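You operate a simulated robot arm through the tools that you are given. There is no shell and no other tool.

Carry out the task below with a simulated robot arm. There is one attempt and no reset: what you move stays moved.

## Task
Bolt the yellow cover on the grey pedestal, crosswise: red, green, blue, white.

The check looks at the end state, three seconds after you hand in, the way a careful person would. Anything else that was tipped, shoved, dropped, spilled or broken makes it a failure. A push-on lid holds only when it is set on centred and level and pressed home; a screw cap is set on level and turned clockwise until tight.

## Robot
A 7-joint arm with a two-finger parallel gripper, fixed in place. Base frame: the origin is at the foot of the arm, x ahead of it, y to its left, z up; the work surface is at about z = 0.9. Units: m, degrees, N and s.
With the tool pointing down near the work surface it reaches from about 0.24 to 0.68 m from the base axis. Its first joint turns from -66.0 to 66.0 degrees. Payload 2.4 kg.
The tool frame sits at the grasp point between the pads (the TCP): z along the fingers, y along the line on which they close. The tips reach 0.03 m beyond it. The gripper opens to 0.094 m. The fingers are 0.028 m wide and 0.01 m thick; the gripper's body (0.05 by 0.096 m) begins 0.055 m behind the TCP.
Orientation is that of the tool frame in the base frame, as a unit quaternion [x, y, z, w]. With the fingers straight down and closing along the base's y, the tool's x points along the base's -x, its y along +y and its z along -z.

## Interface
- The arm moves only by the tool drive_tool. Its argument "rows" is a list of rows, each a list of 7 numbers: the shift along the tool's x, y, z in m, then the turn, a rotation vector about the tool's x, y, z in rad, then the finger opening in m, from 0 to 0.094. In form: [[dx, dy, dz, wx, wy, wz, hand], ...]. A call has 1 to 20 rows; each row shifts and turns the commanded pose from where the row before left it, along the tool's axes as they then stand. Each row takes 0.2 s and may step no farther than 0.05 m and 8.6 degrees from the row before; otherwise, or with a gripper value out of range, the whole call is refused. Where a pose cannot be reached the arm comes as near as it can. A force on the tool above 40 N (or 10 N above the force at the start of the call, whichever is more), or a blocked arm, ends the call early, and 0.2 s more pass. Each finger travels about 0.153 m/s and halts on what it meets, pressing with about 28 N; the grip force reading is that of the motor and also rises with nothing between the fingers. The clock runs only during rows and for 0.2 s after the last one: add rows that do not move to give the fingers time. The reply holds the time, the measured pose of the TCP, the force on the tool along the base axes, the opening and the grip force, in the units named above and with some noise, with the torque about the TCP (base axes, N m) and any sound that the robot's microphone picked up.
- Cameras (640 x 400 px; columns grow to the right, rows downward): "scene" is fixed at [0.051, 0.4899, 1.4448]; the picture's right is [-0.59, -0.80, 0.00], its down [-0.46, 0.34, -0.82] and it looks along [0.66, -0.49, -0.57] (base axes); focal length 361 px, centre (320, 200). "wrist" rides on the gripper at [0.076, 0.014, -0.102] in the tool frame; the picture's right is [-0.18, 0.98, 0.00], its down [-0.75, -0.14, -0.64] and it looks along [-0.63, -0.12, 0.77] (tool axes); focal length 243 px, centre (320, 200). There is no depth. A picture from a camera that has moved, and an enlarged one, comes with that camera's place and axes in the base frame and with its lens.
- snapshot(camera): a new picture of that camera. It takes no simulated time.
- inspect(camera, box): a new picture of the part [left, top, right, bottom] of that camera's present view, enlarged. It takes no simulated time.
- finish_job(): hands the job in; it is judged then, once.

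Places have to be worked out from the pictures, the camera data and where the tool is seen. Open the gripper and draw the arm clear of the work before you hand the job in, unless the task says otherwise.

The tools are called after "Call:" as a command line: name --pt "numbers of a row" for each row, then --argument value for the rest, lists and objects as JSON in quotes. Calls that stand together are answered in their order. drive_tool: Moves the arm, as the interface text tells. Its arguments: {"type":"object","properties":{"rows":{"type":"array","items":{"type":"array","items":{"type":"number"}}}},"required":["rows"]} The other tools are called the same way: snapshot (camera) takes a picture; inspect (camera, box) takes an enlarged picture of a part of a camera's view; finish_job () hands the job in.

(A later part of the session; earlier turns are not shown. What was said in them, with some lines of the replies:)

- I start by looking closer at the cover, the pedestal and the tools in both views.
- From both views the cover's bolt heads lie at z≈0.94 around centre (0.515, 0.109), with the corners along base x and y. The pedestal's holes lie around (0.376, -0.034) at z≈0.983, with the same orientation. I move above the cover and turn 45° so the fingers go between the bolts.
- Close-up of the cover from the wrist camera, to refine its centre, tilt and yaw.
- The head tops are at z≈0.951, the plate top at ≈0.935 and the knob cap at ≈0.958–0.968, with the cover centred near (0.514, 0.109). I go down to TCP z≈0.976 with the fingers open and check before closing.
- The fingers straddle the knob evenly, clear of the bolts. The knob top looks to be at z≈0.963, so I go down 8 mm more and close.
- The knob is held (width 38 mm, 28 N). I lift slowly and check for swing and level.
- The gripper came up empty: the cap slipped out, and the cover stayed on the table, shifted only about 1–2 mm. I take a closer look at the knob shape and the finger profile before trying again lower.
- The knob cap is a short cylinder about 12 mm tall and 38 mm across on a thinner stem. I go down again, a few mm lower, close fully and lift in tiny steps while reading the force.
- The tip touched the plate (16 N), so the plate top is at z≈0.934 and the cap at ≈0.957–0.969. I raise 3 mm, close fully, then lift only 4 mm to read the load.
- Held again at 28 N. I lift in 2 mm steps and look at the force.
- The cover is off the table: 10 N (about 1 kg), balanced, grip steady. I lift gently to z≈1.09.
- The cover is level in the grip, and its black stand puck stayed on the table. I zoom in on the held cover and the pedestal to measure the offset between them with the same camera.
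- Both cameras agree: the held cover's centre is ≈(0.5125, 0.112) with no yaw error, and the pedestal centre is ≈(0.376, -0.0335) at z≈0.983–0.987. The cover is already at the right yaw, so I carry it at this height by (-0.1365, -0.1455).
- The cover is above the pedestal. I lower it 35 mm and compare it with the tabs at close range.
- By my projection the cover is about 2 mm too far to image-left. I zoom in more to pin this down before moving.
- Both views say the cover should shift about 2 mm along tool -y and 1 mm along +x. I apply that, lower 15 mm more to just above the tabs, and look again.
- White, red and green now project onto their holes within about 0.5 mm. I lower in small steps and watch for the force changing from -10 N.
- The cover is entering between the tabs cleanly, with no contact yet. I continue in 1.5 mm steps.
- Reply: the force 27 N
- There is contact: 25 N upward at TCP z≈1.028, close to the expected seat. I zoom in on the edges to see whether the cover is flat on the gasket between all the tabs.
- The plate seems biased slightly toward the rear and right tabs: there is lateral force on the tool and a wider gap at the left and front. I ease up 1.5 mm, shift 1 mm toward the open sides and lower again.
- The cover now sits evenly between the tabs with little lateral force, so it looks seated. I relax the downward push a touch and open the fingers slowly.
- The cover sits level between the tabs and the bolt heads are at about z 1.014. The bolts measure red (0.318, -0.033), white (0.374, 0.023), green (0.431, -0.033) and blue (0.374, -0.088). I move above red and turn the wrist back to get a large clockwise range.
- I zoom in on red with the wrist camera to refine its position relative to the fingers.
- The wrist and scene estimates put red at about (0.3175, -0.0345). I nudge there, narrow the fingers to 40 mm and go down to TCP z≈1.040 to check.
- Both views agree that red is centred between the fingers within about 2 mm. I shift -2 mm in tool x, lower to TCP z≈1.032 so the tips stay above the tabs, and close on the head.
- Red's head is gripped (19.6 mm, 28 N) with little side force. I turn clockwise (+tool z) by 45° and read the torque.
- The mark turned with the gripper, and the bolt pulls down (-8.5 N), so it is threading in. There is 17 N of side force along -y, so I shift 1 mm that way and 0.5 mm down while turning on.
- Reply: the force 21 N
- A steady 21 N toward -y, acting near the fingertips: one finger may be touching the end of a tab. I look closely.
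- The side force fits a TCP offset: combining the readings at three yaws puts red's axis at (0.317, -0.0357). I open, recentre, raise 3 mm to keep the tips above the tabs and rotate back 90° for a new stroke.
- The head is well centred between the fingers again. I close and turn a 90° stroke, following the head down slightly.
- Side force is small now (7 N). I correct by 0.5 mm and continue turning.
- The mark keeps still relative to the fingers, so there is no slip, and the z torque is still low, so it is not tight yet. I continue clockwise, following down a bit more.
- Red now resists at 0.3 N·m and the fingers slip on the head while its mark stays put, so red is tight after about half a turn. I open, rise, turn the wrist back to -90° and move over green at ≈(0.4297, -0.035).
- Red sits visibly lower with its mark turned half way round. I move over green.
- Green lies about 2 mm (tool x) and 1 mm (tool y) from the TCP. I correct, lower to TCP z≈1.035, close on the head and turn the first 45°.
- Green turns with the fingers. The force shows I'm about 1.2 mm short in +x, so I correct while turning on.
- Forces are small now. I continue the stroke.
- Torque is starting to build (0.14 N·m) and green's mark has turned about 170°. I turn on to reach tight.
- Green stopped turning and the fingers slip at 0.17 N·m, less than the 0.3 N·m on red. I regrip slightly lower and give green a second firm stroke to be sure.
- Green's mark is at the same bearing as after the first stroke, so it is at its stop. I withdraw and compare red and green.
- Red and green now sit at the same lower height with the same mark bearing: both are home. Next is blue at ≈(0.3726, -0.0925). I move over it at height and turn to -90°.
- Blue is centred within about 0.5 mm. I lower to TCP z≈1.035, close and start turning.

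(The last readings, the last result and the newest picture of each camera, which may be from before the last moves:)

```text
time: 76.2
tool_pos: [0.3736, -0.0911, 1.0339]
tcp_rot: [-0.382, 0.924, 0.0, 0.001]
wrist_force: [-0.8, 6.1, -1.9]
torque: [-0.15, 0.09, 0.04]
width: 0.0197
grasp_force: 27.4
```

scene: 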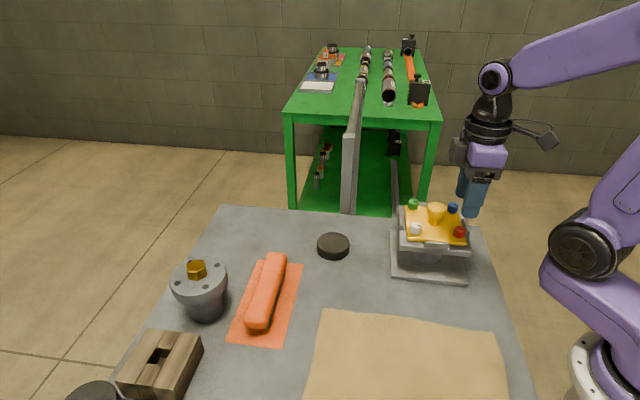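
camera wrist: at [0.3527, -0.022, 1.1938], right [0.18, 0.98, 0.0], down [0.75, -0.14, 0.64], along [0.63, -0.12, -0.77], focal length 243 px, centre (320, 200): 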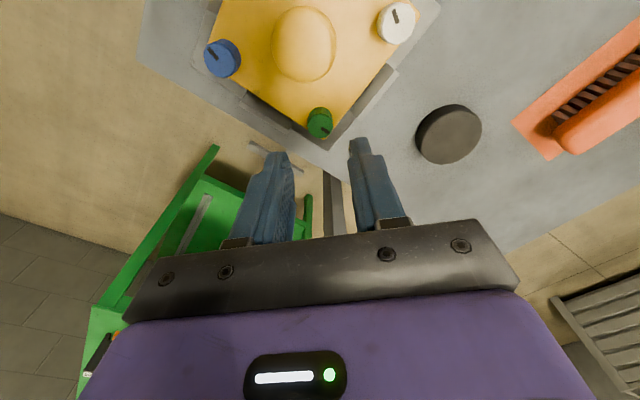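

Forces are low. I make a small correction and continue the stroke.

Call:
drive_tool --pt "-0.0004 0.0004 0.0001 0 0 0.1309 0.0" --pt "0 0 0.0001 0 0 0.1309 0.0" --pt "0 0 0.0001 0 0 0.1309 0.0" --pt "0 0 0.0001 0 0 0.1309 0.0" --pt "0 0 0.0002 0 0 0.1309 0.0" --pt "0 0 0.0002 0 0 0.1309 0.0"

Call:
drive_tool --pt "0 0 0.0002 0 0 0.1309 0.0" --pt "0 0 0.0002 0 0 0.1309 0.0" --pt "0 0 0.0002 0 0 0.1309 0.0" --pt "0 0 0.0002 0 0 0.1309 0.0" --pt "0 0 0.0002 0 0 0.1309 0.0" --pt "0 0 0.0002 0 0 0.1309 0.0"

```text
time: 77.6
tool_pos: [0.3726, -0.0911, 1.0334]
tcp_rot: [0.001, 1.0, 0.001, 0.0]
wrist_force: [-0.3, -0.2, -10.1]
torque: [-0.23, 0.05, 0.02]
width: 0.0196
grasp_force: 27.7
```

```text
time: 79.0
tool_pos: [0.371, -0.0931, 1.0318]
tcp_rot: [0.383, 0.924, -0.001, 0.0]
wrist_force: [-1.6, -0.2, -5.9]
torque: [-0.35, 0.0, 0.06]
width: 0.0197
grasp_force: 28.3
```

Blue is threading smoothly at 135°. I continue to the stop.

Call:
drive_tool --pt "0 0 0.0003 0 0 0.1309 0.0" --pt "0 0 0.0002 0 0 0.1309 0.0" --pt "0 0 0.0002 0 0 0.1309 0.0" --pt "0 0 0.0002 0 0 0.1309 0.0" --pt "0 0 0.0001 0 0 0.1309 0.0"

Call:
inspect --camera "wrist" --box '[210, 70, 420, 210]'

Call:
drive_tool --pt "0 0 0 0 0 0.1309 0.0" --pt "0 0 0 0 0 0.1309 0.0" --pt "0 0 0 0 0 0.1309 0.0" --pt "0 0 0 0 0 0.1309 0.0"

Call:
inspect --camera "wrist" --box '[210, 70, 420, 210]'

```text
time: 80.2
tool_pos: [0.373, -0.0918, 1.0313]
tcp_rot: [0.66, 0.752, 0.001, 0.0]
wrist_force: [-2.5, -2.1, -0.2]
torque: [-0.07, 0.2, 0.15]
width: 0.0199
grasp_force: 28.7
```

```text
2.86 times, centred on (315, 140) of wrist
camera zoom: at [0.3767, -0.014, 1.1341], right [1.0, -0.06, 0.0], down [-0.04, -0.77, 0.64], along [-0.04, -0.64, -0.77], focal length 693 px, centre (334, 371)
```

zoom: 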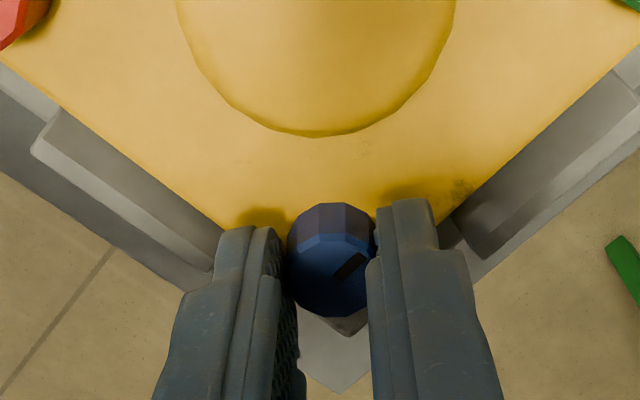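

```text
time: 81.2
tool_pos: [0.3721, -0.0917, 1.0325]
tcp_rot: [0.832, 0.555, 0.001, 0.0]
wrist_force: [-1.0, -0.3, -0.7]
torque: [0.13, 0.16, 0.17]
width: 0.0197
grasp_force: 27.5
```

```text
2.86 times, centred on (315, 140) of wrist
camera zoom: at [0.4149, -0.0267, 1.1341], right [0.84, -0.55, 0.0], down [-0.42, -0.64, 0.64], along [-0.35, -0.54, -0.77], focal length 693 px, centre (334, 371)
```

zoom: 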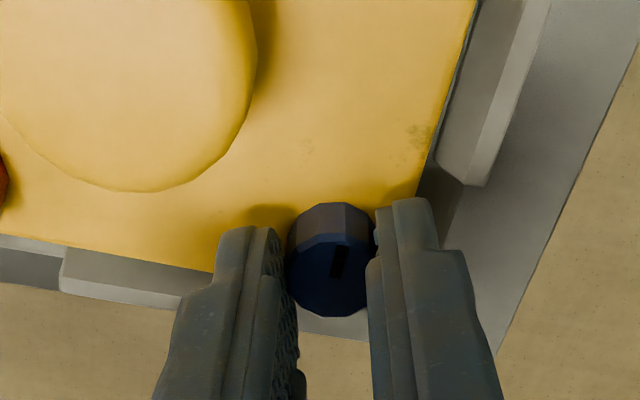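

Blue has stopped at the same mark bearing, with the fingers slipping at 0.17 N·m just like green. I rise, turn back and cross to white at ≈(0.374, 0.0213).

Call:
drive_tool --pt "0 0 0 0 0 0 0.036" --pt "0 0 0 0 0 0 0.036" --pt "0 0 -0.02 0 0 0 0.036" --pt "0 0 -0.04 0 0 0 0.036" --pt "0 0 0 0 0 -0.1309 0.036" --pt "0 0 0 0 0 -0.1309 0.036" --pt "0 0 0 0 0 -0.1309 0.036" --pt "0 0 0 0 0 -0.1309 0.036" --pt "0 0 0 0 0 -0.1309 0.036" --pt "0 0 0 0 0 -0.1309 0.036" --pt "0 0 0 0 0 -0.1309 0.036" --pt "0 0 0 0 0 -0.1309 0.036" --pt "0 0 0 0 0 -0.1309 0.036" --pt "0 0 0 0 0 -0.1309 0.036" --pt "0 0 0 0 0 -0.1309 0.036" --pt "0 0 0 0 0 -0.1309 0.036" --pt "0 0 0 0 0 -0.1309 0.036" --pt "0 0 0 0 0 -0.1309 0.036" --pt "0 0 0 0 0 -0.1309 0.036" --pt "0 0 0 0 0 0 0.036"

Call:
inspect --camera "scene" --box '[390, 185, 490, 265]'

```text
time: 85.4
tool_pos: [0.3731, -0.0915, 1.092]
tcp_rot: [-0.002, 1.0, -0.001, 0.001]
wrist_force: [0.3, -0.2, 0.0]
torque: [-0.01, 0.01, -0.03]
width: 0.0359
grasp_force: 0.1
```

```text
5.00 times, centred on (440, 225) of scene
camera zoom: at [0.051, 0.4899, 1.4448], right [-0.59, -0.8, 0.0], down [-0.46, 0.34, -0.82], along [0.66, -0.49, -0.57], focal length 1806 px, centre (-280, 75)
```

zoom: 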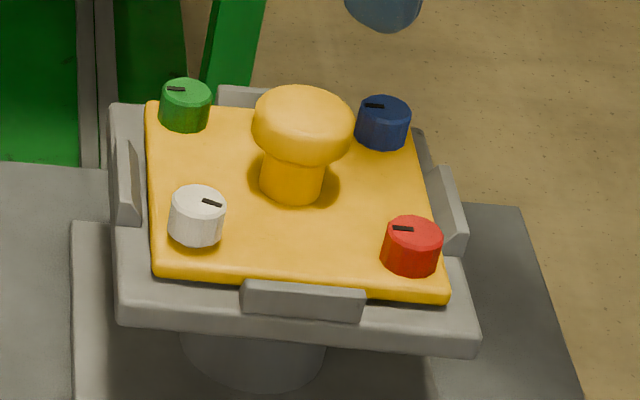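

Blue matches red and green now; only white is still up. I move over white.

Call:
drive_tool --pt "-0.0003 0.038 0 0 0 0 0.042" --pt "-0.0003 0.038 0 0 0 0 0.042" --pt "-0.0003 0.0368 0 0 0 0 0.042" --pt "0 0 0 0 0 -0.1309 0.042" --pt "0 0 0 0 0 -0.1309 0.042" --pt "0 0 0 0 0 -0.1309 0.042" --pt "0 0 0 0 0 -0.1309 0.042" --pt "0 0 0 0 0 -0.1309 0.042" --pt "0 0 0 0 0 -0.1309 0.042" --pt "0 0 0 0 0 -0.1309 0.042" --pt "0 0 0 0 0 -0.1309 0.042" --pt "0 0 0 0 0 -0.1309 0.042" --pt "0 0 0 0 0 -0.1309 0.042" --pt "0 0 0 0 0 -0.1309 0.042" --pt "0 0 0 0 0 -0.1309 0.042" --pt "0 0 0.02 0 0 0 0.042" --pt "0 0 0.02 0 0 0 0.042" --pt "0 0 0.01 0 0 0 0.042" --pt "0 0 0 0 0 0 0.042"

Call:
inspect --camera "wrist" --box '[210, 70, 420, 210]'

Call:
inspect --camera "scene" --box '[380, 165, 480, 255]'

```text
time: 89.4
tool_pos: [0.3721, 0.0211, 1.0414]
tcp_rot: [0.707, -0.707, 0.0, 0.0]
wrist_force: [0.8, 0.0, 0.1]
torque: [0.0, 0.01, 0.02]
width: 0.0421
grasp_force: 0.2
```

```text
2.86 times, centred on (315, 140) of wrist
camera zoom: at [0.3584, -0.0548, 1.1442], right [-0.98, 0.18, 0.0], down [0.14, 0.75, 0.64], along [0.12, 0.63, -0.77], focal length 693 px, centre (334, 371)
```

zoom: 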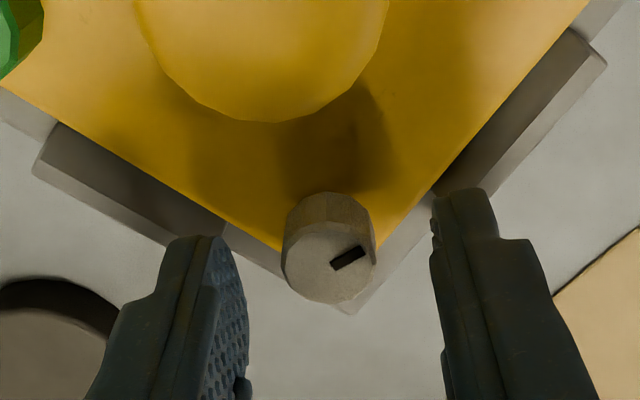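

```text
4.44 times, centred on (430, 210) of scene
camera zoom: at [0.051, 0.4899, 1.4448], right [-0.59, -0.8, 0.0], down [-0.46, 0.34, -0.82], along [0.66, -0.49, -0.57], focal length 1605 px, centre (-169, 156)
```

zoom: 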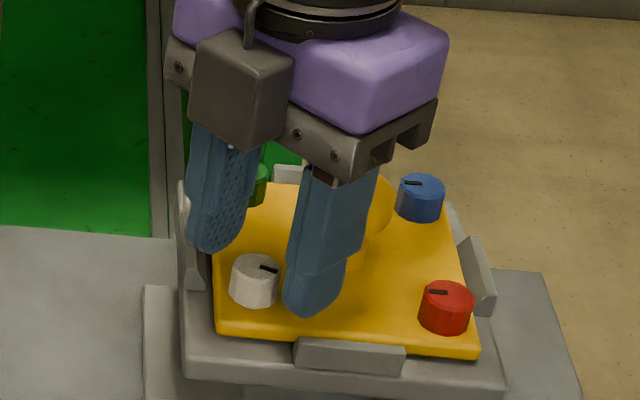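

White is about 1.2 mm off in tool -y. I correct, lower, close and turn.

Call:
drive_tool --pt "0 -0.0012 0.003 0 0 0 0.036" --pt "0 0 0.003 0 0 0 0.036" --pt "0 0 0 0 0 0 0.036" --pt "0 0 0 0 0 0 0.02" --pt "0 0 0 0 0 0 0.0" --pt "0 0 0 0 0 0 0.0" --pt "0 0 0 0 0 0 0.0"

Call:
drive_tool --pt "0 0 0.0001 0 0 0.1309 0.0" --pt "0 0 0.0001 0 0 0.1309 0.0" --pt "0 0 0.0001 0 0 0.1309 0.0" --pt "0 0 0.0001 0 0 0.1309 0.0" --pt "0 0 0.0001 0 0 0.1309 0.0" --pt "0 0 0.0001 0 0 0.1309 0.0"

```text
time: 91.0
tool_pos: [0.375, 0.0219, 1.0367]
tcp_rot: [-0.707, 0.708, 0.0, 0.0]
wrist_force: [-0.7, 0.1, -1.2]
torque: [0.16, 0.17, -0.01]
width: 0.0197
grasp_force: 27.8
```

```text
time: 92.4
tool_pos: [0.3754, 0.0216, 1.0337]
tcp_rot: [-0.382, 0.924, 0.0, 0.0]
wrist_force: [-1.0, 0.9, 0.4]
torque: [0.32, 0.02, 0.01]
width: 0.0197
grasp_force: 28.1
```

White is well centred and turning. I continue the stroke.

Call:
drive_tool --pt "0 0 0.0001 0 0 0.1309 0.0" --pt "0 0 0.0001 0 0 0.1309 0.0" --pt "0 0 0.0001 0 0 0.1309 0.0" --pt "0 0 0.0002 0 0 0.1309 0.0" --pt "0 0 0.0002 0 0 0.1309 0.0" --pt "0 0 0.0002 0 0 0.1309 0.0"

Call:
drive_tool --pt "0 0 0.0002 0 0 0.1309 0.0" --pt "0 0 0.0002 0 0 0.1309 0.0" --pt "0 0 0.0002 0 0 0.1309 0.0" --pt "0 0 0.0002 0 0 0.1309 0.0" --pt "0 0 0.0002 0 0 0.1309 0.0" --pt "0 0 0.0002 0 0 0.1309 0.0"

Call:
drive_tool --pt "0 0 0.0003 0 0 0.1309 0.0" --pt "0 0 0.0002 0 0 0.1309 0.0" --pt "0 0 0.0002 0 0 0.1309 0.0" --pt "0 0 0.0002 0 0 0.1309 0.0" --pt "0 0 0.0001 0 0 0.1309 0.0"

Call:
inspect --camera "wrist" --box '[210, 70, 420, 210]'

```text
time: 93.8
tool_pos: [0.3741, 0.0209, 1.0339]
tcp_rot: [0.002, 1.0, 0.0, -0.001]
wrist_force: [-1.5, -1.7, -4.3]
torque: [0.13, 0.14, 0.0]
width: 0.0197
grasp_force: 27.6
```

```text
time: 95.2
tool_pos: [0.3753, 0.0195, 1.0325]
tcp_rot: [0.384, 0.923, 0.0, 0.0]
wrist_force: [-5.7, 0.5, 0.0]
torque: [0.22, 0.13, -0.01]
width: 0.0197
grasp_force: 28.1
```

```text
time: 96.4
tool_pos: [0.3752, 0.0212, 1.0325]
tcp_rot: [0.661, 0.751, 0.0, -0.001]
wrist_force: [-4.6, -3.3, 0.4]
torque: [-0.32, 0.26, 0.15]
width: 0.0199
grasp_force: 27.7
```

```text
2.86 times, centred on (315, 140) of wrist
camera zoom: at [0.379, 0.0988, 1.1347], right [1.0, -0.06, 0.0], down [-0.04, -0.77, 0.64], along [-0.04, -0.64, -0.77], focal length 693 px, centre (334, 371)
```

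zoom: 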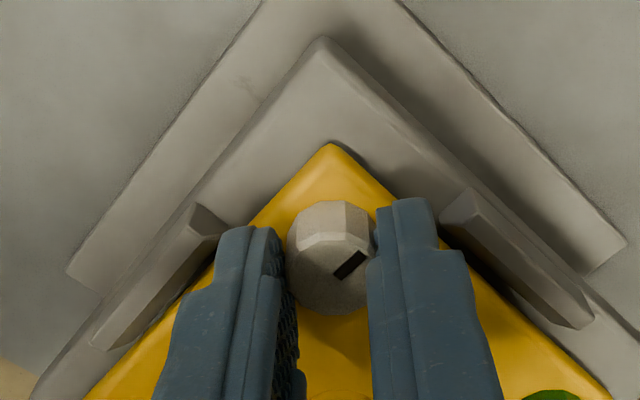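

Torque has risen to 0.15 N·m at the same angle as on the others. I turn 30° more to make sure white is on its stop.

Call:
drive_tool --pt "0 0 0 0 0 0.1309 0.0" --pt "0 0 0 0 0 0.1309 0.0" --pt "0 0 0 0 0 0.1309 0.0" --pt "0 0 0 0 0 0.1309 0.0"

Call:
inspect --camera "wrist" --box '[210, 70, 420, 210]'

```text
time: 97.4
tool_pos: [0.3749, 0.0216, 1.0331]
tcp_rot: [0.832, 0.555, 0.001, 0.0]
wrist_force: [0.3, -0.2, -0.1]
torque: [-0.03, 0.11, 0.14]
width: 0.0198
grasp_force: 28.3
```

```text
2.86 times, centred on (315, 140) of wrist
camera zoom: at [0.4171, 0.0865, 1.135], right [0.84, -0.55, 0.0], down [-0.42, -0.64, 0.64], along [-0.35, -0.54, -0.77], focal length 693 px, centre (334, 371)
```

zoom: 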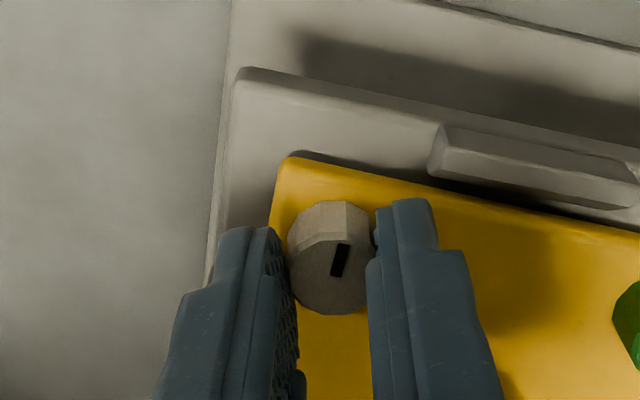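

White is on its stop too: it slips at the same bearing as green and blue. I open, rise, turn back and move the arm clear, then inspect everything.

Call:
drive_tool --pt "0 0 0 0 0 0 0.036" --pt "0 0 0 0 0 0 0.036" --pt "0 0 -0.02 0 0 0 0.036" --pt "0 0 -0.04 0 0 0 0.036" --pt "0 0 -0.04 0 0 0 0.036" --pt "0 0 0 0 0 -0.1309 0.036" --pt "0 0 0 0 0 -0.1309 0.036" --pt "0 0 0 0 0 -0.1309 0.036" --pt "0 0 0 0 0 -0.1309 0.036" --pt "0 0 0 0 0 -0.1309 0.036" --pt "0 0 0 0 0 -0.1309 0.036" --pt "0 0 0 0 0 -0.1309 0.036" --pt "0 0 0 0 0 -0.1309 0.036" --pt "0 0 0 0 0 -0.1309 0.036" --pt "0 0 0 0 0 -0.1309 0.036" --pt "0 0 0 0 0 -0.1309 0.036" --pt "0 0 0 0 0 -0.1309 0.036" --pt "0 0 0 0 0 -0.1309 0.036" --pt "0 0 0 0 0 -0.1309 0.036" --pt "0 0 0 0 0 -0.1309 0.036"

Call:
drive_tool --pt "0.02 0.025 -0.03 0 0 0 0.08" --pt "0.02 0.025 -0.03 0 0 0 0.08" --pt "0.01 0.02 -0.01 0 0 0 0.08" --pt "0 0 0 0 0 0 0.08"

Call:
snapshot --camera "scene"

Call:
inspect --camera "scene" --box '[390, 190, 480, 260]'

Call:
snapshot --camera "wrist"

```text
time: 101.6
tool_pos: [0.3746, 0.0206, 1.1326]
tcp_rot: [-0.003, 1.0, 0.0, 0.0]
wrist_force: [-0.7, -0.1, 0.3]
torque: [0.05, 0.0, -0.01]
width: 0.036
grasp_force: 0.0
```

```text
time: 102.6
tool_pos: [0.3249, 0.0908, 1.2019]
tcp_rot: [0.0, 1.0, 0.0, 0.0]
wrist_force: [-1.0, 0.4, -0.4]
torque: [0.02, 0.03, -0.01]
width: 0.0802
grasp_force: 0.0
```

```text
taken
```

scene: 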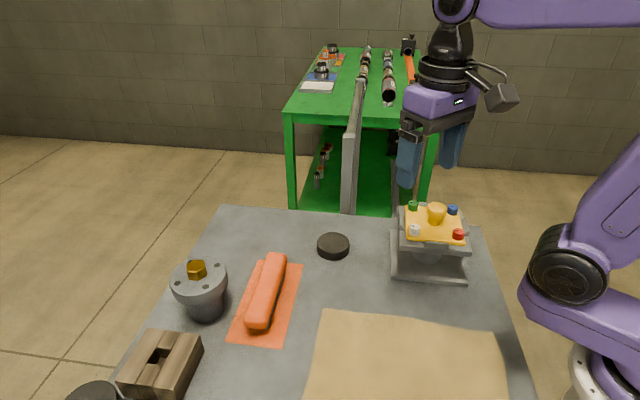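

```text
5.71 times, centred on (435, 225) of scene
camera zoom: at [0.051, 0.4899, 1.4448], right [-0.59, -0.8, 0.0], down [-0.46, 0.34, -0.82], along [0.66, -0.49, -0.57], focal length 2064 px, centre (-337, 57)
```

zoom: 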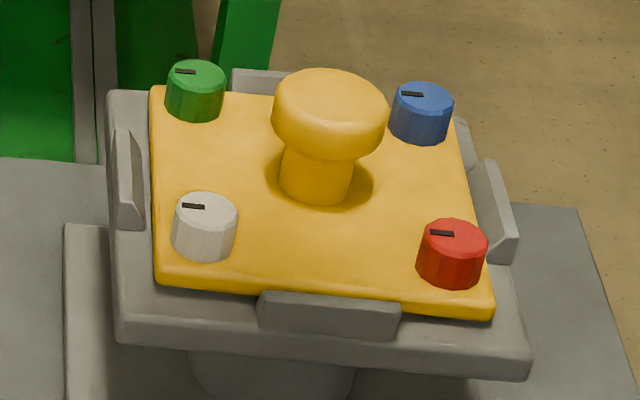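

```text
taken
camera wrist: at [0.2477, 0.106, 1.3049], right [0.18, 0.98, 0.0], down [0.75, -0.14, 0.64], along [0.63, -0.12, -0.77], focal length 243 px, centre (320, 200)
```

wrist: 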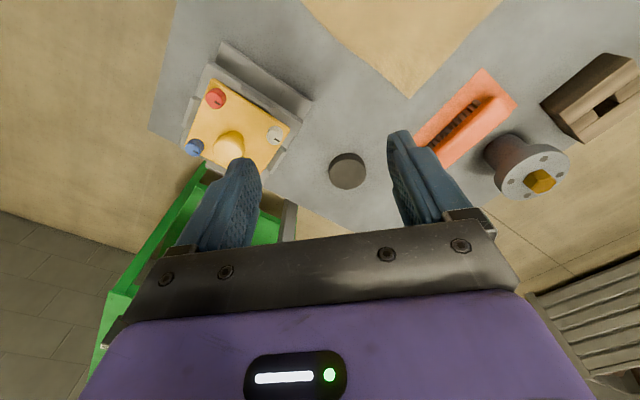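

All four heads sit at the same lowered height with the same mark bearing. The cover is level between the tabs, nothing else has moved and the arm is clear with the gripper open. I hand in the job.

Call:
finish_job

```text
The job is handed in.
```

The yellow cover is bolted onto the grey pedestal. I tightened the bolts crosswise in the order you gave: red, green, blue, white. The job is handed in, but I haven't seen the result of the check.

- **Cover:** it sits level on the gasket, centred between the four tabs. My first lift slipped off the knob and moved the cover 1–2 mm on its stand. The second lift held.
- **Bolts:** each took about half a turn and then stopped, with the fingers slipping on the head. All four heads ended at the same lower height with their marks pointing the same way.
- **Tightness:** red held about 0.3 N·m before the fingers slipped. Green, blue and white read about 0.15–0.2 N·m. I gave green a second turn, and it stayed at the same stop.
- **Surroundings:** nothing else was moved, as far as the last pictures show. The black puck the cover rested on is still on the table, and the arm is clear with the gripper open.
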